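You operate a simulated robot arm through the tools that you are given. There is no shell and no other tool.

You run a simulated robot arm. Do the job below in one go: nothing can be reset, and whatever is moved stays where it is left.

TASK
Let the air back into the vacuum bag, open its slider, shut the key, put the pump away.
Fine: wait till it has puffed up before the slider; the pump goes to the back of the laundry table. Drop nothing and catch no finger.
Where things are to end (x, y in the base frame): vacuum pump within 60 mm of [140, 900].

Only the result counts: the job must be done as asked and must still hold three seconds after the hand-in. Knocking over, shifting, dropping, spilling or breaking anything else fails it.

THE ROBOT
A 7-joint arm with a two-finger parallel gripper, fixed in place. Base frame: the origin is on the floor under the middle of its stand, x ahead of it, y to its left, z up; the work surface is at about z = 800. Units: mm, rad, N and s.
It reaches about 1247 mm from its shoulder. Its first joint turns from -2.304 to 2.304 rad. Payload 3.91 kg.
Tool frame: the origin (TCP) lies between the finger pads and is the grasp point; the fingertips stand 30 mm ahead of it; z points along the fingers, y is the line along which they close. The gripper opens to 110 mm. The fingers are 20 mm wide and 10 mm thick; the gripper's body (48 by 112 mm) begins 55 mm behind the TCP.
Orientation is told as [roll, pitch, yaw] about the base's x, y, z axes, in that order, counted from this pose: with the fingers straight down and closing along the base's y, the tool's x points along the base's -x, its y along +y and its z along -z.

THE INTERFACE
- The arm moves only by the tool nudge_tool. Its argument "moves" is one flat list of numbers, 7 for each row, row after row: the opening, from 0 (shut) to 1 (fully open), then the shift along the base's x, y, z in mm, then the turn, a rotation vector about the base's x, y, z in rad. In form: [claw, x, y, z, ax, ay, az, claw, x, y, z, ax, ay, az, ...]. A call has 1 to 20 rows; each row is the pose to reach, as a shift and turn from the pose commanded when the call began. Rows are played at 5 a second. More than 50 mm and 0.15 rad between two rows, or a gripper value outside its range, and nothing of the call is played. Where a pose cannot be reached the arm comes as near as it can. A force on the tool above 40 N (or 10 N above the force at the start of the call, whichever is more), or a blocked arm, ends the call early, and 0.2 s more pass. The fingers move at their own pace (about 108 mm/s each) and stop on an object; they squeeze with about 33 N. The grip force told is the motor's: it shows also when the fingers shut on nothing. Time passes only in rows, and 0.2 s behind the last, so rows that repeat a pose let the fingers close. It gives the time, the measured TCP pose, the force on the tool (base axes), the opening and the grip force at its end, in the units of the frame above (readings bear some noise), with the torque about the TCP (base axes, N m) and any sound that the robot's microphone picked up.
- Cameras (640 x 400 px; columns grow to the right, rows downward): "scene" is fixed at [401.9, 500.6, 1554.1]; the picture's right is [0.81, 0.58, 0.00], its down [0.57, -0.79, -0.23] and it looks along [-0.13, 0.18, -0.97] (base axes); focal length 244 px, centre (320, 200). "wrist" rides on the gripper at [72, 17, -103] in the tool frame; the picture's right is [-0.23, 0.97, 0.00], its down [-0.76, -0.18, -0.62] and it looks along [-0.61, -0.14, 0.78] (tool axes); focal length 222 px, centre (320, 200). There is no depth. A picture from a camera that has moved, and an enlarged one, comes with that camera's place and axes in the base frame and with its lens. The place of the scene camera against the robot may be out by one fixed shift of up to 18 mm in any direction.
- snapshot(camera): a new picture of that camera. It takes no simulated time.
- enlarge(camera, box): a new picture of the part [left, top, right, bottom] of that camera's present view, enlarged. It takes no simulated time.
- sign_off(): hands the job in; it is judged then, once.

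Nothing tells you positions but the pictures and the camera data. Unless the task says otherwise, let go and move clear before handing in.

The tools are called as a command line: name --argument value ..., lists and objects as JSON in quotes. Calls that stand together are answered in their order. nudge_tool: Moves the arm, as the interface text tells. Its arguments: {"type":"object","properties":{"moves":{"type":"array"}},"required":["moves"]} The other tools are called the same way: snapshot (camera) takes a picture; enlarge (camera, box) takes an enlarged picture of a part of a camera's view; sign_off () hands the job in.

At the start:

```text
clock: 0.0
tcp_pos: [155.9, 684.4, 1137.2]
tcp_rot: [0.0, -0.002, 0.0]
ft_force: [-0.1, 0.5, -0.6]
torque: [0.01, -0.04, 0.0]
width: 109.9
grasp_force: 0.1
```

scene: 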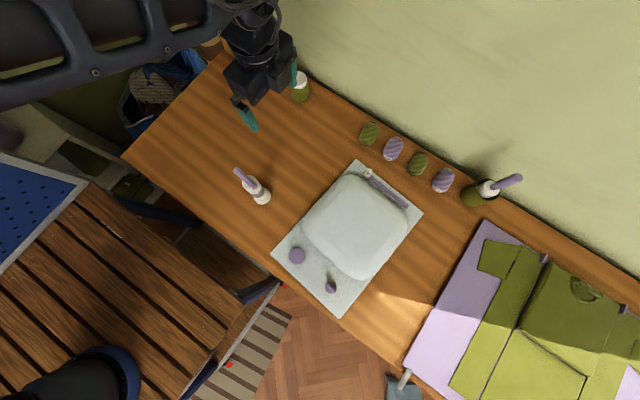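
wrist: 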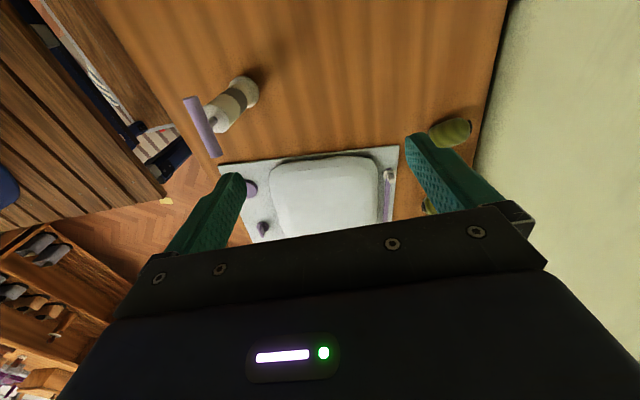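

I see a laundry table with a vacuum bag on it, a slider along one edge, two purple knobs at the near edge (probably a valve cap and a key), and a pump standing to the left. I'll look closer before moving anything.

enlarge --camera "scene" --box '[260, 150, 440, 320]'

enlarge --camera "scene" --box '[210, 40, 350, 220]'

enlarge --camera "scene" --box '[340, 100, 540, 230]'

enlarge --camera "wrist" --box '[170, 60, 430, 250]'

```text
2.35 times, centred on (350, 235) of scene
camera zoom: at [401.9, 500.6, 1554.1], right [0.81, 0.58, 0.0], down [0.57, -0.79, -0.23], along [-0.13, 0.18, -0.97], focal length 575 px, centre (249, 118)
```

zoom: 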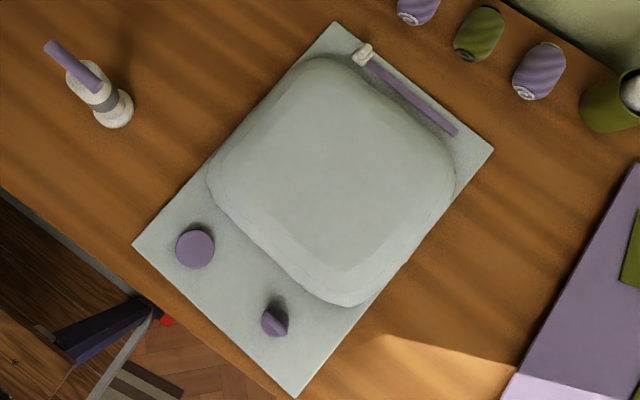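

```text
2.22 times, centred on (280, 130) of scene
camera zoom: at [401.9, 500.6, 1554.1], right [0.81, 0.58, 0.0], down [0.57, -0.79, -0.23], along [-0.13, 0.18, -0.97], focal length 543 px, centre (409, 356)
```

zoom: 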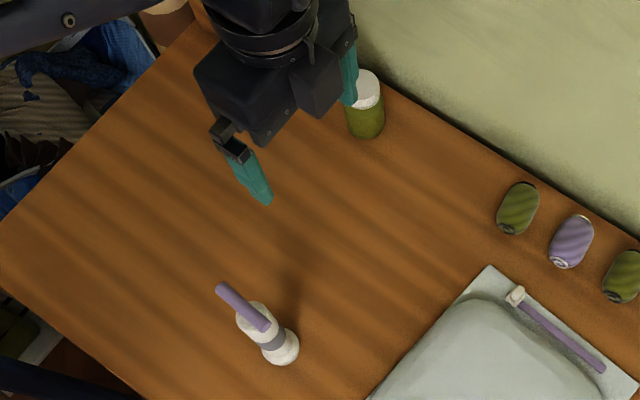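

```text
3.08 times, centred on (440, 165) of scene
camera zoom: at [401.9, 500.6, 1554.1], right [0.81, 0.58, 0.0], down [0.57, -0.79, -0.23], along [-0.13, 0.18, -0.97], focal length 752 px, centre (-49, 308)
```

zoom: 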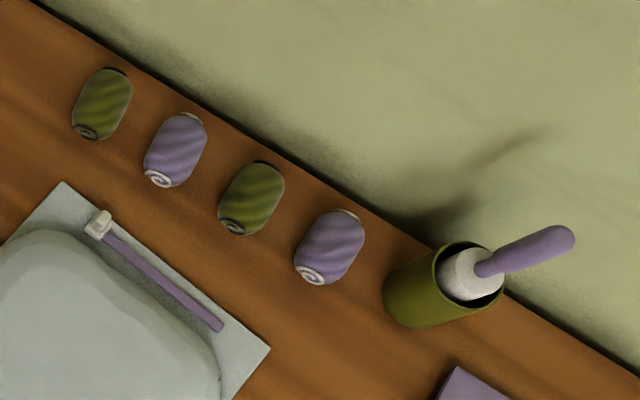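

```text
2.11 times, centred on (300, 155) of wrist
camera zoom: at [83.5, 701.2, 1240.0], right [0.23, 0.97, 0.0], down [0.76, -0.18, 0.62], along [0.61, -0.14, -0.78], focal length 468 px, centre (362, 295)
```

zoom: 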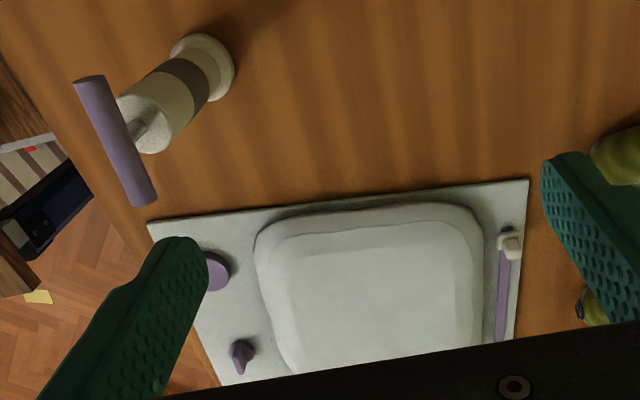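

The board sits at about x 280–590, y 393–823. On it are a purple disc near (347, 461), a finned key near (476, 450) and a slider knob near (376, 800) on a purple rail running to (536, 783). The pump stands near (148, 543). Next I'll bring the wrist camera over the disc and the key to see them close up.

nudge_tool --moves '[0.3, 20, -29, 0, 0, 0, 0, 0.3, 41, -58, -20, 0, 0, 0, 0.3, 62, -87, -40, 0, 0, 0, 0.3, 82, -116, -60, 0, 0, 0, 0.3, 103, -145, -80, 0, 0, 0, 0.3, 124, -175, -100, 0, 0, 0, 0.3, 144, -204, -120, 0, 0, 0, 0.3, 144, -204, -120, 0, 0, 0]'

snapshot --camera "wrist"

snapshot --camera "scene"

```text
clock: 1.8
tcp_pos: [300.5, 480.2, 1016.8]
tcp_rot: [-0.001, -0.001, 0.001]
ft_force: [0.1, 0.2, 0.8]
torque: [0.0, 0.01, 0.0]
width: 33.0
grasp_force: 0.1
```

```text
taken
camera wrist: at [227.7, 496.1, 1120.4], right [0.23, 0.97, 0.0], down [0.76, -0.18, 0.62], along [0.61, -0.14, -0.78], focal length 222 px, centre (320, 200)
```

wrist: 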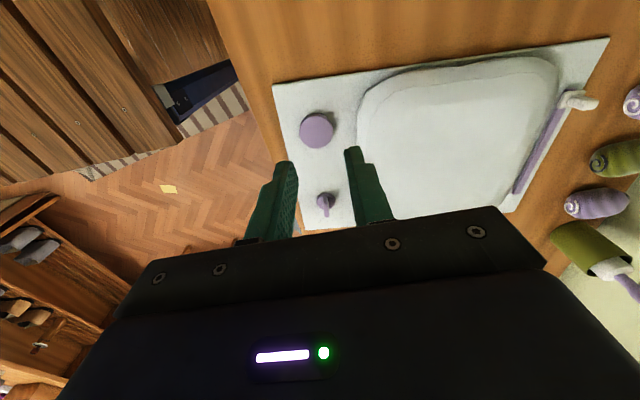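

```text
taken
```

scene: 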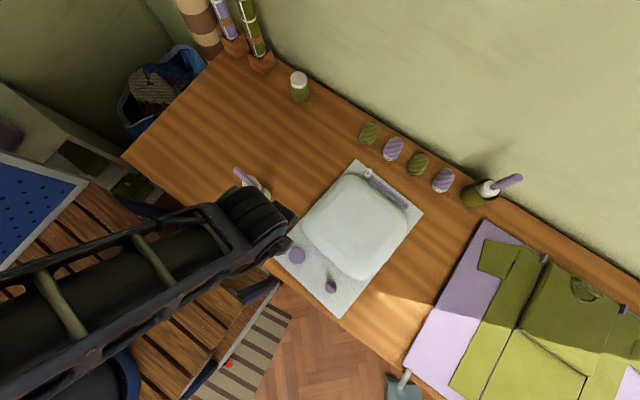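

enlarge --camera "wrist" --box '[265, 90, 375, 230]'

enlarge --camera "wrist" --box '[500, 50, 640, 220]'

enlarge --camera "scene" --box '[220, 40, 330, 130]'

enlarge --camera "scene" --box '[275, 230, 365, 310]'

```text
2.86 times, centred on (320, 160) of wrist
camera zoom: at [227.7, 496.1, 1120.4], right [0.23, 0.97, 0.0], down [0.76, -0.18, 0.62], along [0.61, -0.14, -0.78], focal length 635 px, centre (320, 314)
```

zoom: 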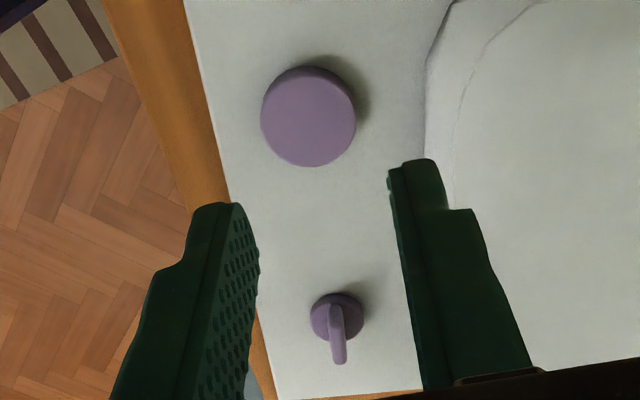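

```text
2.35 times, centred on (570, 135) of wrist
camera zoom: at [227.7, 496.1, 1120.4], right [0.23, 0.97, 0.0], down [0.76, -0.18, 0.62], along [0.61, -0.14, -0.78], focal length 523 px, centre (-268, 353)
```

zoom: 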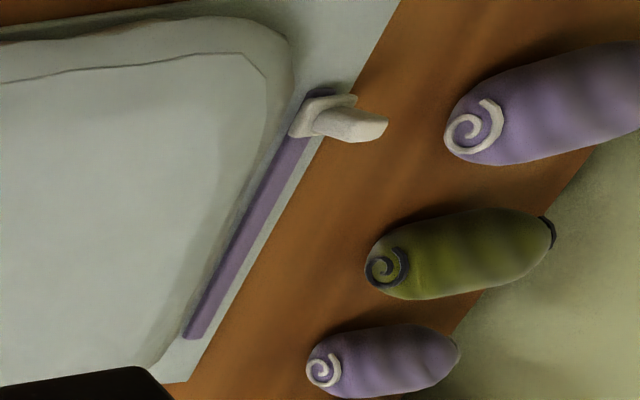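

```text
4.44 times, centred on (275, 85) of scene
camera zoom: at [401.9, 500.6, 1554.1], right [0.81, 0.58, 0.0], down [0.57, -0.79, -0.23], along [-0.13, 0.18, -0.97], focal length 1086 px, centre (520, 711)
```

zoom: 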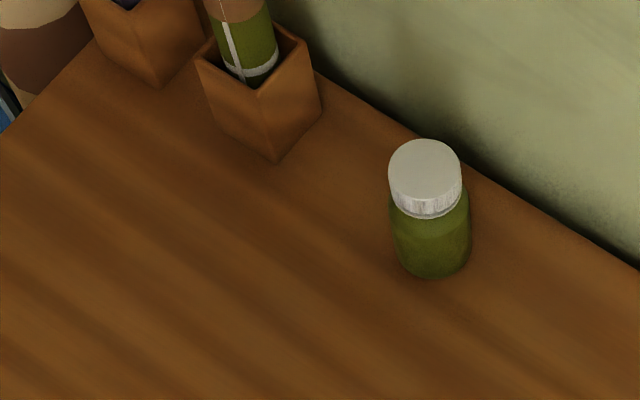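

```text
5.00 times, centred on (320, 270) of scene
camera zoom: at [401.9, 500.6, 1554.1], right [0.81, 0.58, 0.0], down [0.57, -0.79, -0.23], along [-0.13, 0.18, -0.97], focal length 1222 px, centre (320, -150)
```

zoom: 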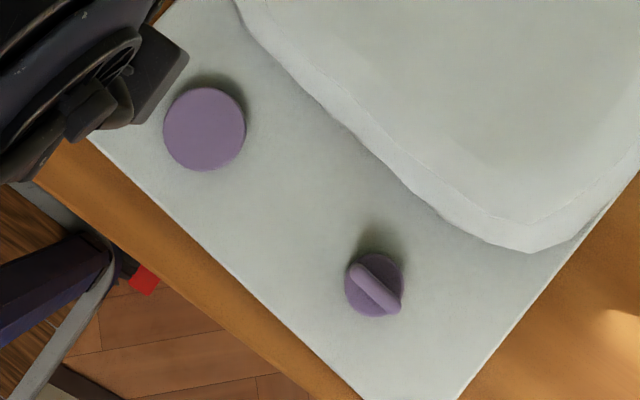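

The key is a small disc with an upright fin lying along x, centred near (471, 450) with its top at about z 832. The gripper's closing direction already runs across that fin. I'll move above the key and look again before lowering.

nudge_tool --moves '[0.35, 34, -6, -14, 0, 0, 0, 0.35, 68, -12, -28, 0, 0, 0, 0.35, 102, -18, -42, 0, 0, 0, 0.35, 136, -24, -56, 0, 0, 0, 0.35, 170, -30, -70, 0, 0, 0, 0.35, 170, -30, -90, 0, 0, 0, 0.35, 170, -30, -90, 0, 0, 0]'

snapshot --camera "wrist"

enlarge --camera "wrist" --box '[260, 60, 380, 200]'

snapshot --camera "scene"

```text
clock: 3.4
tcp_pos: [469.4, 450.7, 927.7]
tcp_rot: [-0.001, 0.001, -0.001]
ft_force: [-0.3, 0.0, -0.4]
torque: [0.02, 0.03, 0.01]
width: 38.5
grasp_force: 0.0
```

```text
taken
camera wrist: at [397.5, 467.0, 1030.0], right [0.23, 0.97, 0.0], down [0.76, -0.18, 0.62], along [0.61, -0.14, -0.78], focal length 222 px, centre (320, 200)
```

wrist: 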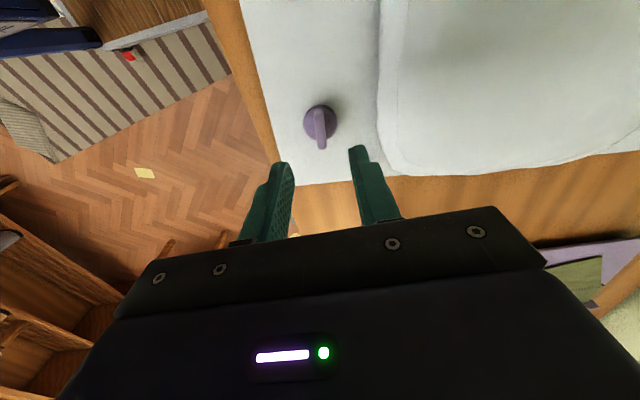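

```text
2.86 times, centred on (320, 130) of wrist
camera zoom: at [397.5, 467.0, 1030.0], right [0.23, 0.97, 0.0], down [0.76, -0.18, 0.62], along [0.61, -0.14, -0.78], focal length 635 px, centre (320, 400)
```

zoom: 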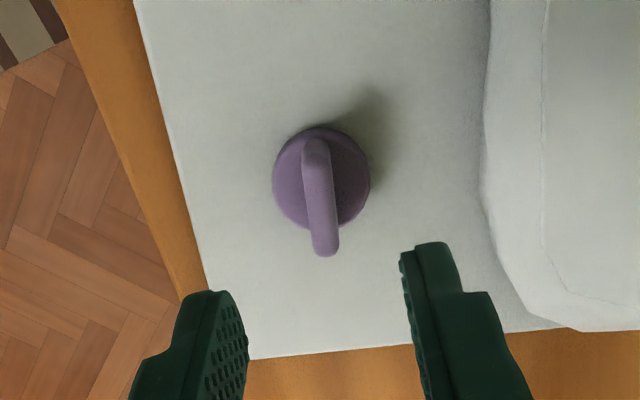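

```text
taken
```

scene: 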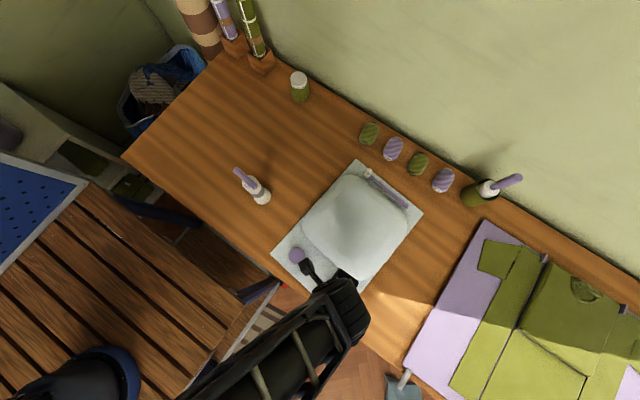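

The key centre comes out at (471, 450) and the fin points about −0.13 rad off x. I'll line the gripper up with the fin, lower it and close.

nudge_tool --moves '[0.35, 1, -0.5, -20, 0, 0, -0.06, 0.35, 1.5, -0.5, -40, 0, 0, -0.12, 0.35, 1.5, -0.5, -60, 0, 0, -0.12, 0.35, 1.5, -0.5, -72, 0, 0, -0.12, 0.35, 1.5, -0.5, -79, 0, 0, -0.12, 0.35, 1.5, -0.5, -79, 0, 0, -0.12]'

snapshot --camera "wrist"

enlarge --camera "wrist" --box '[240, 60, 400, 220]'

```text
clock: 4.8
tcp_pos: [471.2, 450.4, 847.3]
tcp_rot: [0.0, -0.001, -0.121]
ft_force: [-0.4, 1.0, -0.3]
torque: [0.0, 0.01, 0.03]
width: 38.3
grasp_force: 0.0
```

```text
taken
camera wrist: at [401.4, 475.2, 950.3], right [0.34, 0.94, 0.0], down [0.73, -0.27, 0.62], along [0.59, -0.21, -0.78], focal length 222 px, centre (320, 200)
```

wrist: 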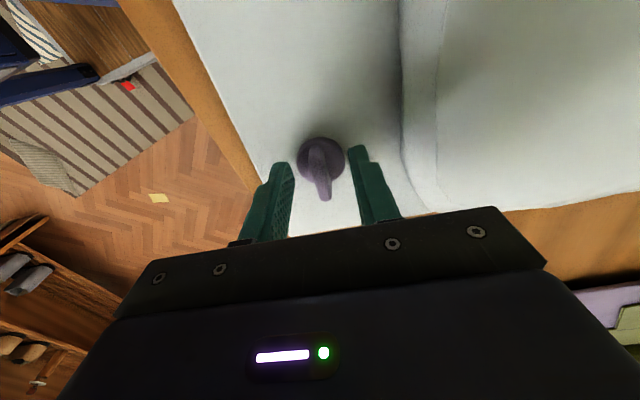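

```text
2.50 times, centred on (320, 140) of wrist
camera zoom: at [401.4, 475.2, 950.3], right [0.34, 0.94, 0.0], down [0.73, -0.27, 0.62], along [0.59, -0.21, -0.78], focal length 555 px, centre (320, 350)
```

zoom: 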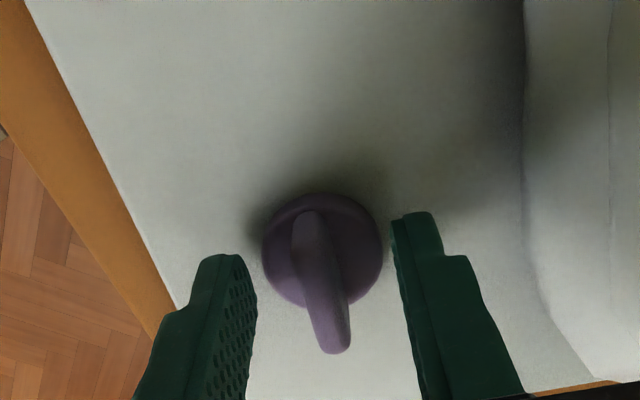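

The fin is centred between the fingers and the fingertips sit just above the key's disc. I'll close on it and then try a small counter-clockwise turn, watching the torque.

nudge_tool --moves '[0.0, 0, 0, 0, 0, 0, 0, 0.0, 0, 0, 0, 0, 0, 0, 0.0, 0, 0, 0, 0, 0, 0]'

nudge_tool --moves '[0.0, 0, 0, 0, 0, 0, 0.05, 0.0, 0, 0, 0, 0, 0, 0.1, 0.0, 0, 0, 0, 0, 0, 0.1]'

enlarge --camera "wrist" --box '[240, 60, 400, 220]'

```text
clock: 5.6
tcp_pos: [470.7, 450.2, 847.1]
tcp_rot: [-0.001, 0.001, -0.12]
ft_force: [0.8, 2.3, 0.5]
torque: [0.03, -0.21, 0.43]
width: 8.7
grasp_force: 32.9
```

```text
clock: 6.4
tcp_pos: [470.6, 449.5, 847.9]
tcp_rot: [-0.002, 0.001, -0.02]
ft_force: [-1.4, 1.2, 0.6]
torque: [0.05, -0.05, 0.03]
width: 8.7
grasp_force: 32.9
```

```text
2.50 times, centred on (320, 140) of wrist
camera zoom: at [399.0, 467.9, 950.5], right [0.25, 0.97, 0.0], down [0.76, -0.19, 0.62], along [0.6, -0.15, -0.78], focal length 555 px, centre (320, 350)
```

zoom: 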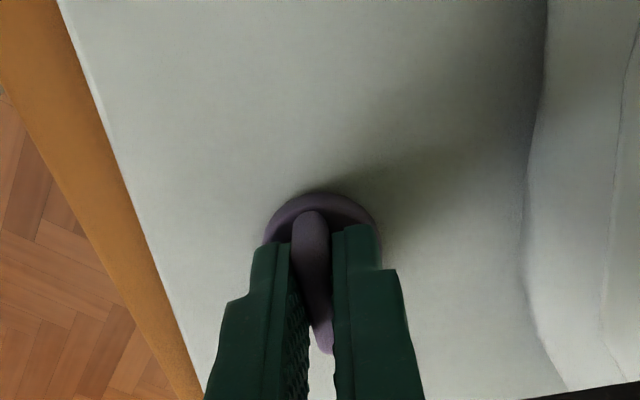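

After the first 0.1 rad the torque is close to zero, so the key doesn't resist this way. I'll carry on counter-clockwise in small steps.

nudge_tool --moves '[0.0, 0, 0, 0, 0, 0, 0.05, 0.0, 0, 0, 0, 0, 0, 0.1, 0.0, 0, 0, 0, 0, 0, 0.15, 0.0, 0, 0, 0, 0, 0, 0.15]'

enlarge --camera "wrist" --box '[240, 60, 400, 220]'

```text
clock: 7.4
tcp_pos: [471.2, 450.5, 848.6]
tcp_rot: [0.001, -0.001, 0.128]
ft_force: [1.3, -2.9, 0.5]
torque: [-0.17, 0.41, 0.04]
width: 8.9
grasp_force: 32.8
```

```text
2.50 times, centred on (320, 140) of wrist
camera zoom: at [397.4, 456.8, 950.8], right [0.1, 1.0, 0.0], down [0.78, -0.08, 0.62], along [0.62, -0.06, -0.78], focal length 555 px, centre (320, 350)
```

zoom: 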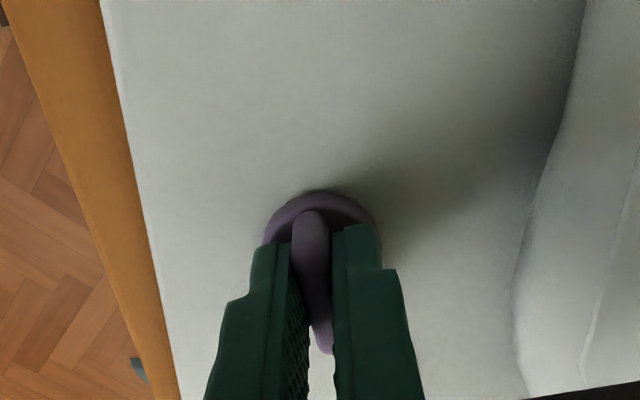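

The key follows the gripper freely counter-clockwise. I'll keep turning and watch the bag in the scene view.

nudge_tool --moves '[0.0, 0, 0, 0, 0, 0, 0.08, 0.0, 0, 0, 0, 0, 0, 0.16, 0.0, 0, 0, 0, 0, 0, 0.24, 0.0, 0, 0, 0, 0, 0, 0.32, 0.0, 0, 0, 0, 0, 0, 0.4, 0.0, 0, 0, 0, 0, 0, 0.4]'

enlarge --camera "wrist" --box '[240, 60, 400, 220]'

snapshot --camera "scene"

```text
clock: 8.8
tcp_pos: [470.5, 450.8, 848.3]
tcp_rot: [0.002, 0.0, 0.531]
ft_force: [0.8, -3.0, -0.6]
torque: [-0.21, 0.17, -0.03]
width: 8.9
grasp_force: 33.2
```

```text
2.50 times, centred on (320, 140) of wrist
camera zoom: at [399.9, 427.7, 950.8], right [-0.3, 0.95, 0.0], down [0.75, 0.23, 0.62], along [0.59, 0.18, -0.78], focal length 555 px, centre (320, 350)
```

zoom: 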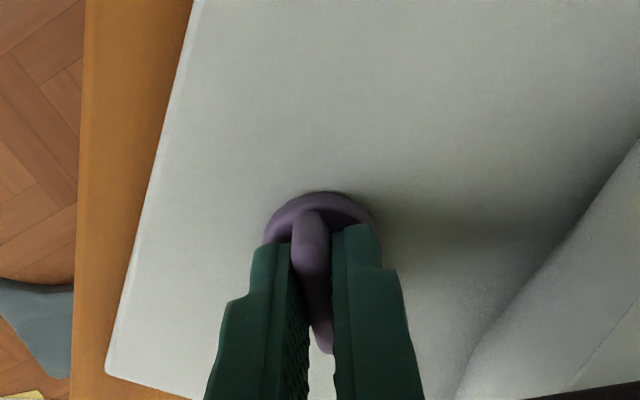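

```text
taken
```

scene: 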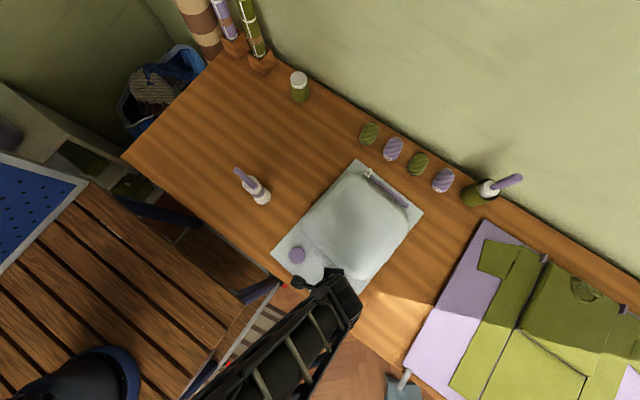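

The key is turned about 0.65 rad so far, with no stop felt and no sound. I'll continue toward a quarter turn.

nudge_tool --moves '[0.0, 0, 0, 0, 0, 0, 0.1, 0.0, 0, 0, 0, 0, 0, 0.2, 0.0, 0, 0, 0, 0, 0, 0.3, 0.0, 0, 0, 0, 0, 0, 0.4, 0.0, 0, 0, 0, 0, 0, 0.5, 0.0, 0, 0, 0, 0, 0, 0.5]'

enlarge --camera "wrist" --box '[240, 60, 400, 220]'

enlarge --camera "scene" --box '[260, 150, 440, 320]'

```text
clock: 10.2
tcp_pos: [471.5, 451.2, 848.3]
tcp_rot: [-0.001, 0.002, 1.031]
ft_force: [1.2, -4.0, 0.5]
torque: [-0.19, 0.02, -0.04]
width: 8.6
grasp_force: 33.1
```

```text
2.50 times, centred on (320, 140) of wrist
camera zoom: at [419.6, 396.1, 950.9], right [-0.72, 0.7, 0.0], down [0.54, 0.56, 0.62], along [0.43, 0.45, -0.78], focal length 555 px, centre (320, 350)
```

zoom: 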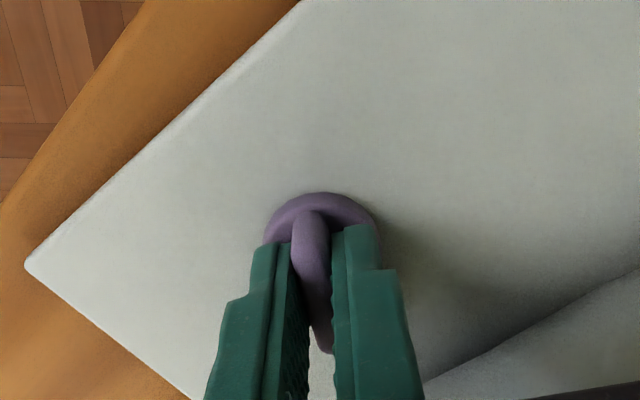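

```text
2.35 times, centred on (350, 235) of scene
camera zoom: at [401.9, 500.6, 1554.1], right [0.81, 0.58, 0.0], down [0.57, -0.79, -0.23], along [-0.13, 0.18, -0.97], focal length 575 px, centre (249, 118)
```

zoom: 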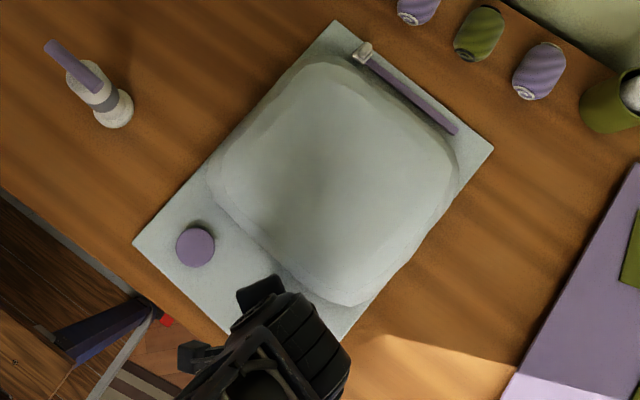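

The bag's shading looks different, as if it has started to rise. I'll complete the quarter turn and check again.

nudge_tool --moves '[0.0, 0, 0, 0, 0, 0, 0.1, 0.0, 0, 0, 0, 0, 0, 0.2, 0.0, 0, 0, 0, 0, 0, 0.3, 0.0, 0, 0, 0, 0, 0, 0.4, 0.0, 0, 0, 0, 0, 0, 0.42, 0.0, 0, 0, 0, 0, 0, 0.42]'

enlarge --camera "wrist" --box '[240, 60, 400, 220]'

enlarge --camera "scene" --box '[260, 150, 440, 320]'

snapshot --camera "wrist"

```text
clock: 11.6
tcp_pos: [471.5, 449.4, 848.3]
tcp_rot: [-0.002, -0.001, 1.451]
ft_force: [0.9, -1.1, 0.7]
torque: [0.0, 0.02, 0.0]
width: 8.6
grasp_force: 33.2
```

```text
2.50 times, centred on (320, 140) of wrist
camera zoom: at [446.1, 379.6, 951.0], right [-0.94, 0.34, 0.0], down [0.27, 0.73, 0.62], along [0.21, 0.59, -0.78], focal length 555 px, centre (320, 350)
```

zoom: 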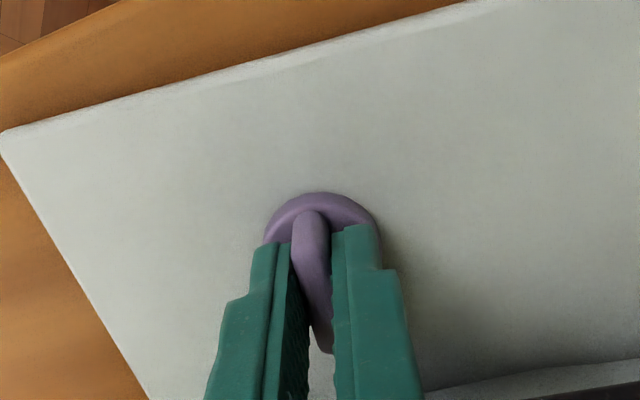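

```text
2.35 times, centred on (350, 235) of scene
camera zoom: at [401.9, 500.6, 1554.1], right [0.81, 0.58, 0.0], down [0.57, -0.79, -0.23], along [-0.13, 0.18, -0.97], focal length 575 px, centre (249, 118)
```

zoom: 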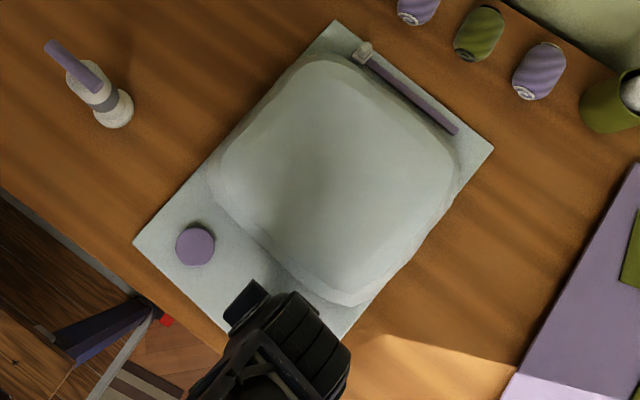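

```text
taken
camera wrist: at [446.1, 379.6, 951.0], right [-0.94, 0.34, 0.0], down [0.27, 0.73, 0.62], along [0.21, 0.59, -0.78], focal length 222 px, centre (320, 200)
```

wrist: 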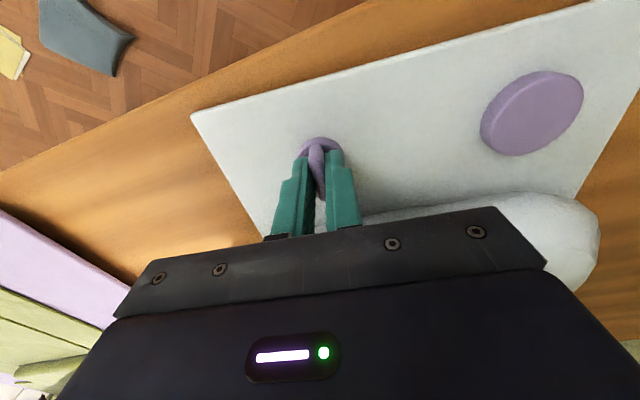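

The fin now points along the board toward the bag, which is the usual open position for a stopcock, and there's no resistance. I'll wait a couple of seconds in place to see whether the bag puffs.

nudge_tool --moves '[0.0, 0, 0, 0, 0, 0, 0, 0.0, 0, 0, 0, 0, 0, 0, 0.0, 0, 0, 0, 0, 0, 0, 0.0, 0, 0, 0, 0, 0, 0, 0.0, 0, 0, 0, 0, 0, 0, 0.0, 0, 0, 0, 0, 0, 0, 0.0, 0, 0, 0, 0, 0, 0, 0.0, 0, 0, 0, 0, 0, 0, 0.0, 0, 0, 0, 0, 0, 0, 0.0, 0, 0, 0, 0, 0, 0]'

enlarge --camera "scene" --box '[260, 150, 440, 320]'

snapshot --camera "wrist"

```text
clock: 13.8
tcp_pos: [470.8, 449.1, 848.2]
tcp_rot: [0.001, -0.001, 1.45]
ft_force: [-0.1, 0.7, -0.4]
torque: [0.14, -0.04, 0.0]
width: 8.9
grasp_force: 32.9
```

```text
2.35 times, centred on (350, 235) of scene
camera zoom: at [401.9, 500.6, 1554.1], right [0.81, 0.58, 0.0], down [0.57, -0.79, -0.23], along [-0.13, 0.18, -0.97], focal length 575 px, centre (249, 118)
```

zoom: 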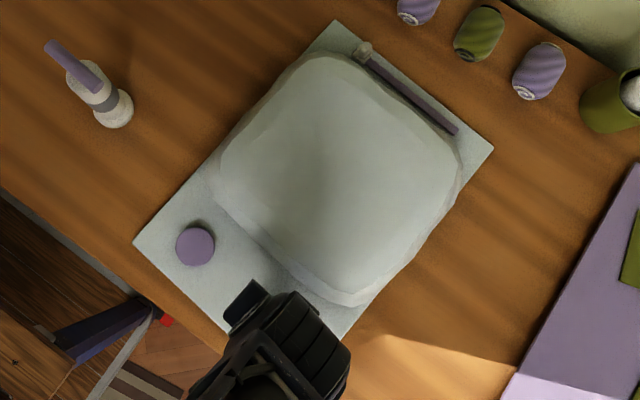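

```text
taken
camera wrist: at [446.1, 379.6, 950.9], right [-0.94, 0.34, 0.0], down [0.27, 0.73, 0.62], along [0.21, 0.59, -0.78], focal length 222 px, centre (320, 200)
```

wrist: 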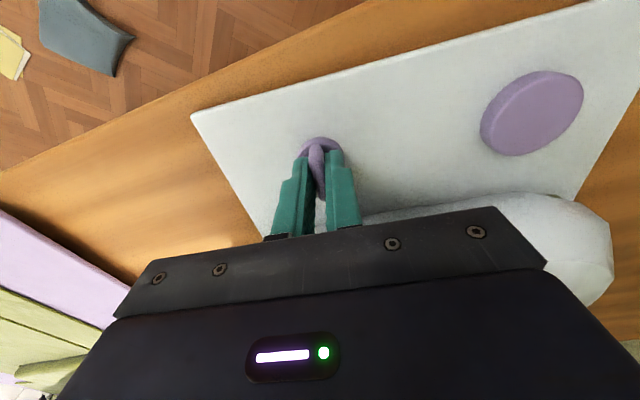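

Opening the key works: the bag is visibly rising in both views. I'll release the key, lift straight up, and then move over to look at the slider while the bag fills.

nudge_tool --moves '[0.3, 0, 0, 0, 0, 0, 0, 0.3, 0, 0, 0, 0, 0, 0, 0.3, 0, 0, 0, 0, 0, 0, 0.3, 0, 0, 30, 0, 0, 0, 0.3, 0, 0, 70, 0, 0, 0, 0.3, 0, 0, 110, 0, 0, 0, 0.3, 0, 0, 155, 0, 0, 0, 0.3, 0, 0, 155, 0, 0, 0]'

snapshot --camera "wrist"

enlarge --camera "scene" --box '[260, 150, 440, 320]'

```text
clock: 15.6
tcp_pos: [472.1, 451.5, 1003.0]
tcp_rot: [0.0, 0.0, 1.449]
ft_force: [0.6, 0.1, 0.0]
torque: [0.0, -0.01, 0.01]
width: 33.2
grasp_force: 0.0
```

```text
taken
camera wrist: at [446.9, 379.7, 1106.6], right [-0.94, 0.34, 0.0], down [0.27, 0.73, 0.62], along [0.21, 0.59, -0.78], focal length 222 px, centre (320, 200)
```

wrist: 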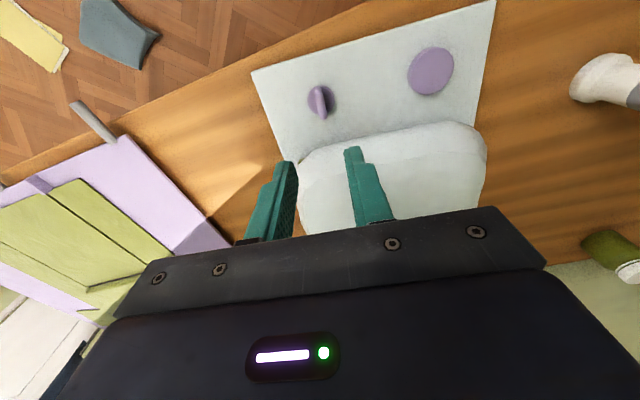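

```text
2.35 times, centred on (350, 235) of scene
camera zoom: at [401.9, 500.6, 1554.1], right [0.81, 0.58, 0.0], down [0.57, -0.79, -0.23], along [-0.13, 0.18, -0.97], focal length 575 px, centre (249, 118)
```

zoom: 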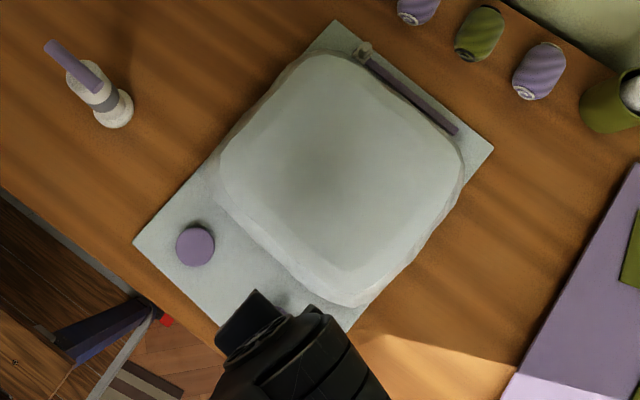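

The key has stayed open and the bag is still swelling. Now I'll move to a viewpoint over the slider, turning the wrist back as I go.

nudge_tool --moves '[0.3, 0, 0, 20, 0, 0, -0.1, 0.3, -14, 34, 30, 0, 0, -0.24, 0.3, -28, 68, 40, 0, 0, -0.38, 0.3, -42, 102, 50, 0, 0, -0.52, 0.3, -56, 136, 50, 0, 0, -0.66, 0.3, -70, 170, 50, 0, 0, -0.8, 0.3, -84, 204, 50, 0, 0, -0.94, 0.3, -98, 238, 50, 0, 0, -1.08, 0.3, -112, 272, 40, 0, 0, -1.22, 0.3, -128, 306, 30, 0, 0, -1.36, 0.3, -142, 340, 20, 0, 0, -1.45, 0.3, -142, 340, 20, 0, 0, -1.45]'

snapshot --camera "wrist"

enlarge --camera "wrist" --box '[240, 60, 400, 220]'

snapshot --camera "scene"

```text
clock: 18.2
tcp_pos: [330.6, 791.8, 1024.8]
tcp_rot: [-0.002, 0.001, -0.001]
ft_force: [0.5, 0.5, 0.4]
torque: [-0.01, 0.04, -0.03]
width: 33.1
grasp_force: 0.0
```

```text
taken
camera wrist: at [257.5, 807.4, 1126.8], right [0.23, 0.97, 0.0], down [0.76, -0.18, 0.62], along [0.61, -0.14, -0.78], focal length 222 px, centre (320, 200)
```

wrist: 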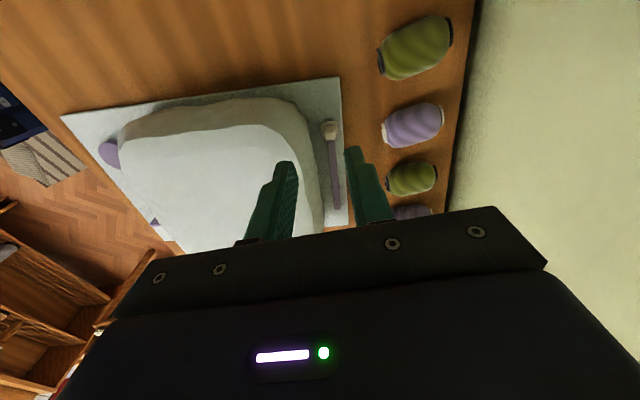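

```text
2.50 times, centred on (320, 140) of wrist
camera zoom: at [257.5, 807.4, 1126.8], right [0.23, 0.97, 0.0], down [0.76, -0.18, 0.62], along [0.61, -0.14, -0.78], focal length 555 px, centre (320, 350)
```

zoom: 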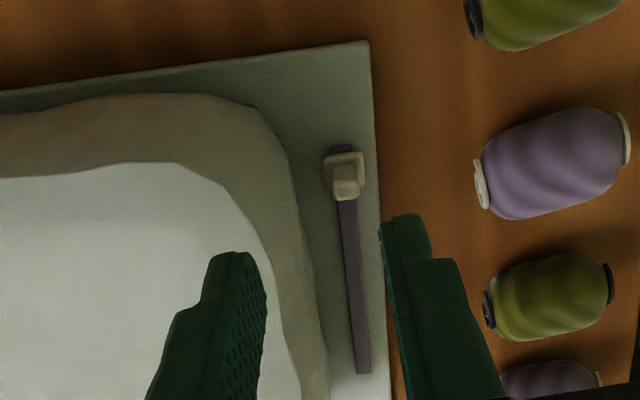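

```text
taken
```

scene: 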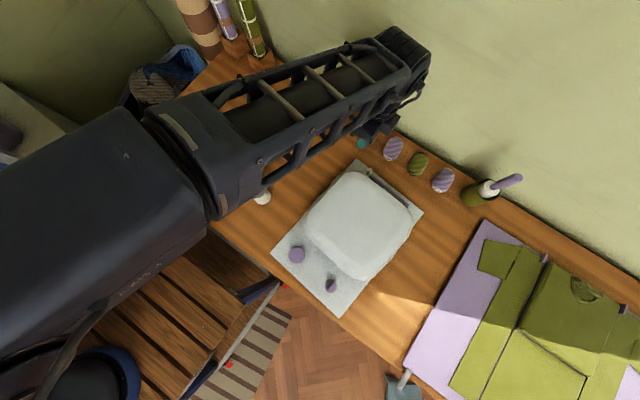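

The rail runs from about (364, 796) to (531, 776), with the cream runner at its left end near (375, 794) and a tab standing up on it. I'll zoom in on the runner and check how far the bag has filled.

enlarge --camera "wrist" --box '[310, 105, 350, 145]'

enlarge --camera "scene" --box '[260, 150, 440, 320]'

enlarge --camera "scene" --box '[340, 150, 430, 220]'

```text
10.00 times, centred on (330, 125) of wrist
camera zoom: at [257.5, 807.4, 1126.8], right [0.23, 0.97, 0.0], down [0.76, -0.18, 0.62], along [0.61, -0.14, -0.78], focal length 2221 px, centre (220, 950)
```

zoom: 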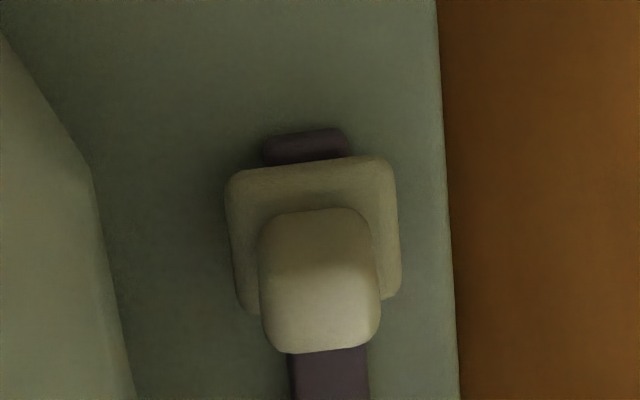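

```text
2.35 times, centred on (350, 235) of scene
camera zoom: at [401.9, 500.6, 1554.1], right [0.81, 0.58, 0.0], down [0.57, -0.79, -0.23], along [-0.13, 0.18, -0.97], focal length 575 px, centre (249, 118)
```

zoom: 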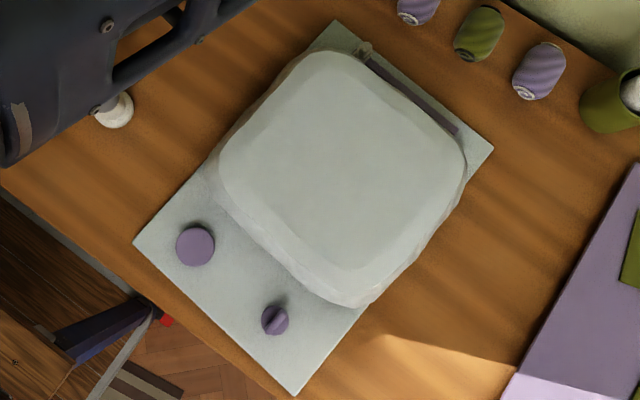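

```text
5.71 times, centred on (385, 185) of scene
camera zoom: at [401.9, 500.6, 1554.1], right [0.81, 0.58, 0.0], down [0.57, -0.79, -0.23], along [-0.13, 0.18, -0.97], focal length 1397 px, centre (-51, 286)
```

zoom: 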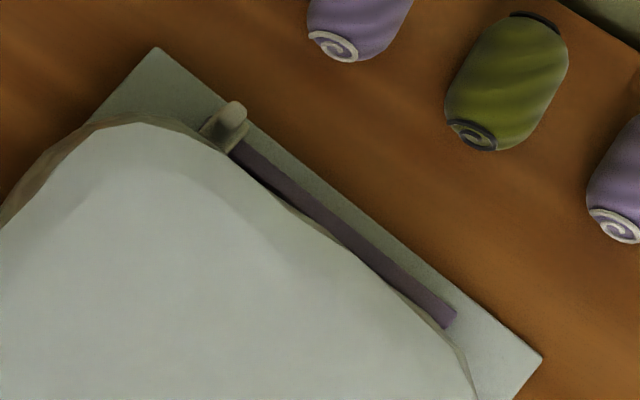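

The bag is still rising in the scene view, so the slider has to wait. Meanwhile I'll turn the wrist so the fingers close along the rail, which keeps both fingers and the body clear of the bag, and hover high above the runner.

nudge_tool --moves '[0.3, 5, 0, 0, 0, 0, 0.14, 0.3, 10, 1, 0, 0, 0, 0.28, 0.3, 15, 1, 0, 0, 0, 0.42, 0.3, 20, 1, 0, 0, 0, 0.56, 0.3, 25, 2, 0, 0, 0, 0.7, 0.3, 30, 2, 0, 0, 0, 0.84, 0.3, 35, 2, 0, 0, 0, 0.98, 0.3, 40, 3, 0, 0, 0, 1.12, 0.3, 43, 3, -10, 0, 0, 1.26, 0.3, 43, 3, -20, 0, 0, 1.4, 0.3, 43, 3, -30, 0, 0, 1.45, 0.3, 43, 3, -30, 0, 0, 1.45]'

snapshot --camera "wrist"

enlarge --camera "wrist" --box '[260, 60, 380, 200]'

enlarge --camera "scene" --box '[260, 150, 440, 320]'

```text
clock: 20.8
tcp_pos: [372.8, 792.8, 993.4]
tcp_rot: [0.0, 0.001, 1.449]
ft_force: [0.1, -0.3, -0.4]
torque: [-0.02, 0.01, 0.01]
width: 33.2
grasp_force: 0.0
```

```text
taken
camera wrist: at [347.2, 722.7, 1095.8], right [-0.94, 0.34, 0.0], down [0.27, 0.73, 0.62], along [0.21, 0.59, -0.78], focal length 222 px, centre (320, 200)
```

wrist: 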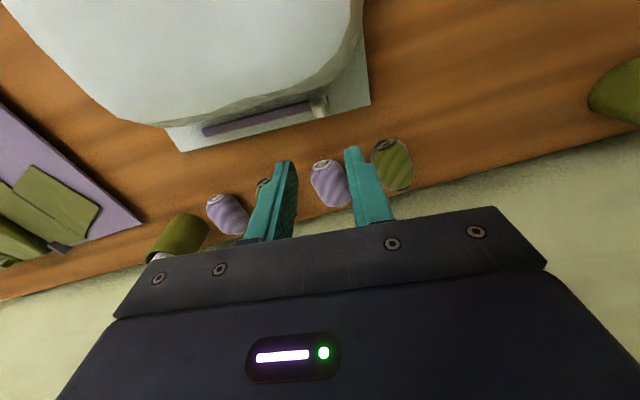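

```text
2.86 times, centred on (320, 130) of wrist
camera zoom: at [347.2, 722.7, 1095.8], right [-0.94, 0.34, 0.0], down [0.27, 0.73, 0.62], along [0.21, 0.59, -0.78], focal length 635 px, centre (320, 400)
```

zoom: 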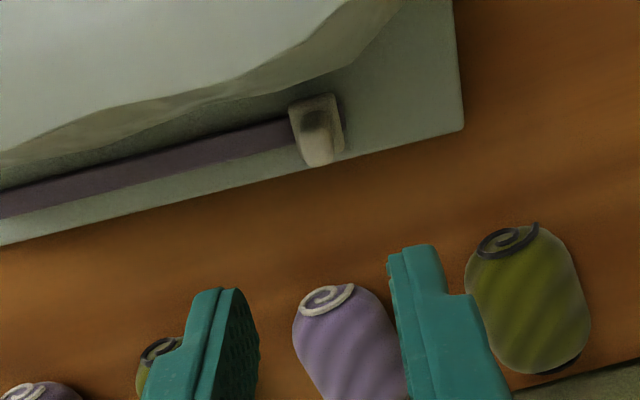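

```text
2.35 times, centred on (350, 235) of scene
camera zoom: at [401.9, 500.6, 1554.1], right [0.81, 0.58, 0.0], down [0.57, -0.79, -0.23], along [-0.13, 0.18, -0.97], focal length 575 px, centre (249, 118)
```

zoom: 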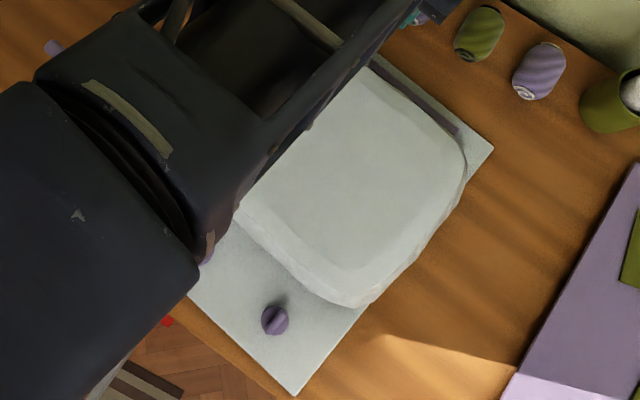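

The runner is at about (374.5, 794), with the tab top near z 842 and a gap of roughly 30 mm to the bag. I'll wait three seconds here and compare to see whether the bag has stopped growing.

nudge_tool --moves '[0.3, 0, 0, 0, 0, 0, 0, 0.3, 0, 0, 0, 0, 0, 0, 0.3, 0, 0, 0, 0, 0, 0, 0.3, 0, 0, 0, 0, 0, 0, 0.3, 0, 0, 0, 0, 0, 0, 0.3, 0, 0, 0, 0, 0, 0, 0.3, 0, 0, 0, 0, 0, 0, 0.3, 0, 0, 0, 0, 0, 0, 0.3, 0, 0, 0, 0, 0, 0, 0.3, 0, 0, 0, 0, 0, 0, 0.3, 0, 0, 0, 0, 0, 0, 0.3, 0, 0, 0, 0, 0, 0, 0.3, 0, 0, 0, 0, 0, 0, 0.3, 0, 0, 0, 0, 0, 0, 0.3, 0, 0, 0, 0, 0, 0]'

snapshot --camera "wrist"

enlarge --camera "wrist" --box '[260, 60, 380, 200]'

enlarge --camera "scene" --box '[260, 150, 440, 320]'

```text
clock: 24.0
tcp_pos: [372.0, 793.0, 994.2]
tcp_rot: [-0.001, 0.0, 1.448]
ft_force: [0.1, 0.6, -0.1]
torque: [0.02, 0.0, 0.0]
width: 33.1
grasp_force: 0.1
```

```text
taken
camera wrist: at [347.1, 722.8, 1095.9], right [-0.94, 0.34, 0.0], down [0.27, 0.73, 0.62], along [0.21, 0.59, -0.78], focal length 222 px, centre (320, 200)
```

wrist: 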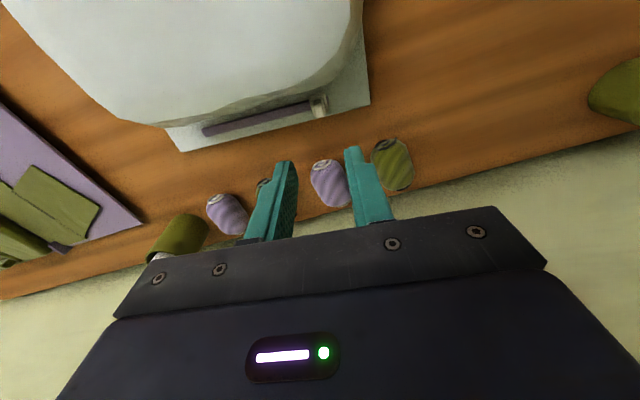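

```text
2.86 times, centred on (320, 130) of wrist
camera zoom: at [347.1, 722.8, 1095.9], right [-0.94, 0.34, 0.0], down [0.27, 0.73, 0.62], along [0.21, 0.59, -0.78], focal length 635 px, centre (320, 400)
```

zoom: 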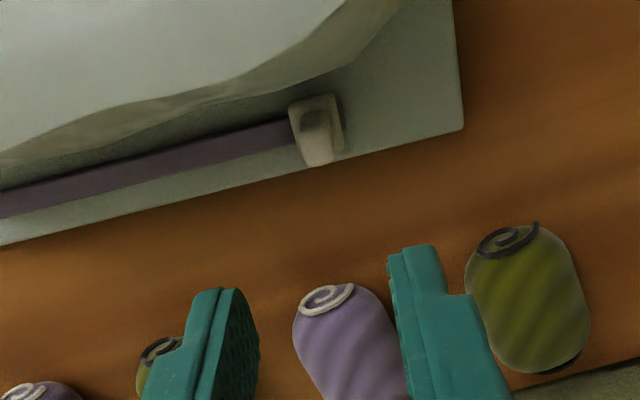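

```text
2.35 times, centred on (350, 235) of scene
camera zoom: at [401.9, 500.6, 1554.1], right [0.81, 0.58, 0.0], down [0.57, -0.79, -0.23], along [-0.13, 0.18, -0.97], focal length 575 px, centre (249, 118)
```

zoom: 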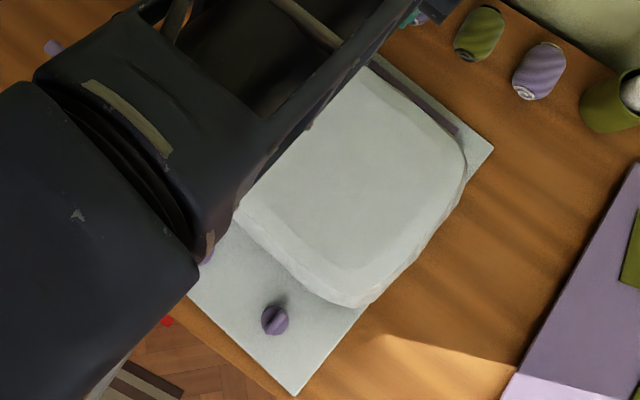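

Both views are unchanged over three seconds, so the bag has finished puffing up. I'll now lower over the runner and stop just above grasp height to check.

nudge_tool --moves '[0.3, 2, 1, -30, 0, 0, 0, 0.3, 2, 1, -60, 0, 0, 0, 0.3, 2, 1, -90, 0, 0, 0, 0.3, 2, 1, -110, 0, 0, 0, 0.3, 2, 1, -120, 0, 0, 0, 0.3, 2, 1, -120, 0, 0, 0]'

snapshot --camera "wrist"

enlarge --camera "wrist" --box '[260, 80, 380, 220]'

```text
clock: 25.4
tcp_pos: [374.5, 793.3, 873.1]
tcp_rot: [0.0, -0.001, 1.45]
ft_force: [-0.1, -0.5, 0.1]
torque: [0.0, -0.04, -0.01]
width: 33.1
grasp_force: 0.0
```

```text
taken
camera wrist: at [349.0, 723.6, 975.8], right [-0.94, 0.34, 0.0], down [0.27, 0.73, 0.62], along [0.21, 0.59, -0.78], focal length 222 px, centre (320, 200)
```

wrist: 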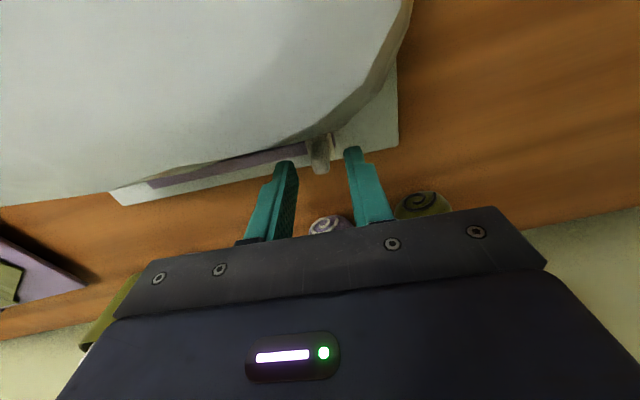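

```text
2.86 times, centred on (320, 150) of wrist
camera zoom: at [349.0, 723.6, 975.8], right [-0.94, 0.34, 0.0], down [0.27, 0.73, 0.62], along [0.21, 0.59, -0.78], focal length 635 px, centre (320, 343)
```

zoom: 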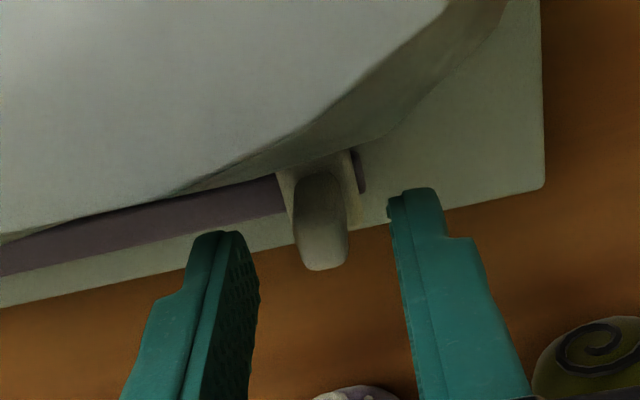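

The tab is centred between the fingers and the tips are at its top edge. I'll lower to about z 859 and close on it.

nudge_tool --moves '[0.3, 0, 0, -5, 0, 0, 0, 0.3, 0, 0, -10, 0, 0, 0, 0.3, 0, 0, -14, 0, 0, 0, 0.3, 0, 0, -14, 0, 0, 0, 0.0, 0, 0, -14, 0, 0, 0, 0.0, 0, 0, -14, 0, 0, 0, 0.0, 0, 0, -14, 0, 0, 0]'

enlarge --camera "wrist" --box '[260, 80, 380, 220]'

enlarge --camera "scene" --box '[260, 150, 440, 320]'

```text
clock: 27.0
tcp_pos: [374.9, 794.2, 859.4]
tcp_rot: [0.0, 0.001, 1.451]
ft_force: [-0.4, 0.0, 0.0]
torque: [0.02, -0.01, 0.22]
width: 10.9
grasp_force: 33.5
```

```text
2.86 times, centred on (320, 150) of wrist
camera zoom: at [348.8, 723.7, 962.1], right [-0.94, 0.34, 0.0], down [0.27, 0.73, 0.62], along [0.21, 0.59, -0.78], focal length 635 px, centre (320, 343)
```

zoom: 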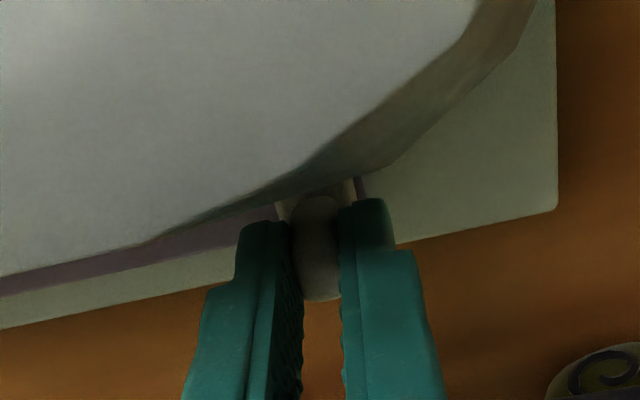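

```text
2.35 times, centred on (350, 235) of scene
camera zoom: at [401.9, 500.6, 1554.1], right [0.81, 0.58, 0.0], down [0.57, -0.79, -0.23], along [-0.13, 0.18, -0.97], focal length 575 px, centre (249, 118)
```

zoom: 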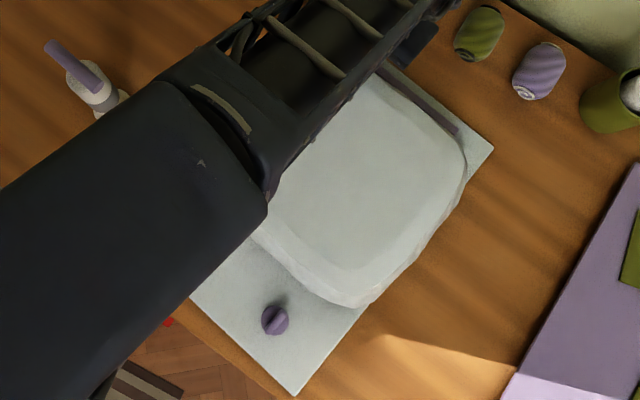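

The tab is firmly held at a width of 10.9 mm with almost no side force. I'll draw the slider along the rail in short steps and watch the forces.

nudge_tool --moves '[0.0, 6, -0.7, 0, 0, 0, 0, 0.0, 12, -1.4, 0, 0, 0, 0, 0.0, 18, -2.1, 0, 0, 0, 0, 0.0, 24, -2.9, 0, 0, 0, 0, 0.0, 30, -3.6, 0, 0, 0, 0, 0.0, 30, -3.6, 0, 0, 0, 0]'

enlarge --camera "wrist" --box '[260, 80, 380, 220]'

```text
clock: 28.4
tcp_pos: [404.6, 790.6, 859.5]
tcp_rot: [0.001, -0.001, 1.447]
ft_force: [0.3, 3.4, 0.2]
torque: [0.13, 0.03, 0.27]
width: 10.3
grasp_force: 32.5
```

```text
2.86 times, centred on (320, 150) of wrist
camera zoom: at [379.2, 720.4, 962.0], right [-0.94, 0.34, 0.0], down [0.27, 0.73, 0.62], along [0.21, 0.59, -0.78], focal length 635 px, centre (320, 343)
```

zoom: 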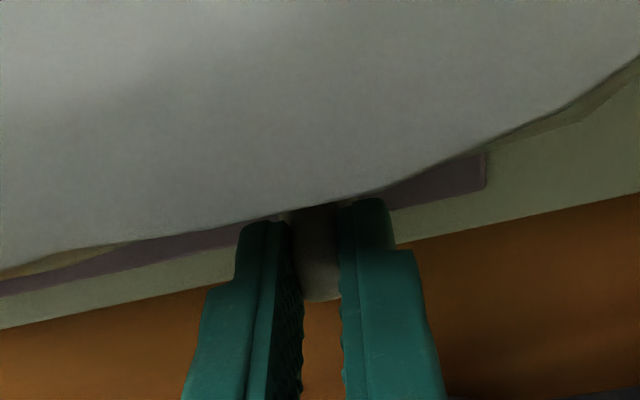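

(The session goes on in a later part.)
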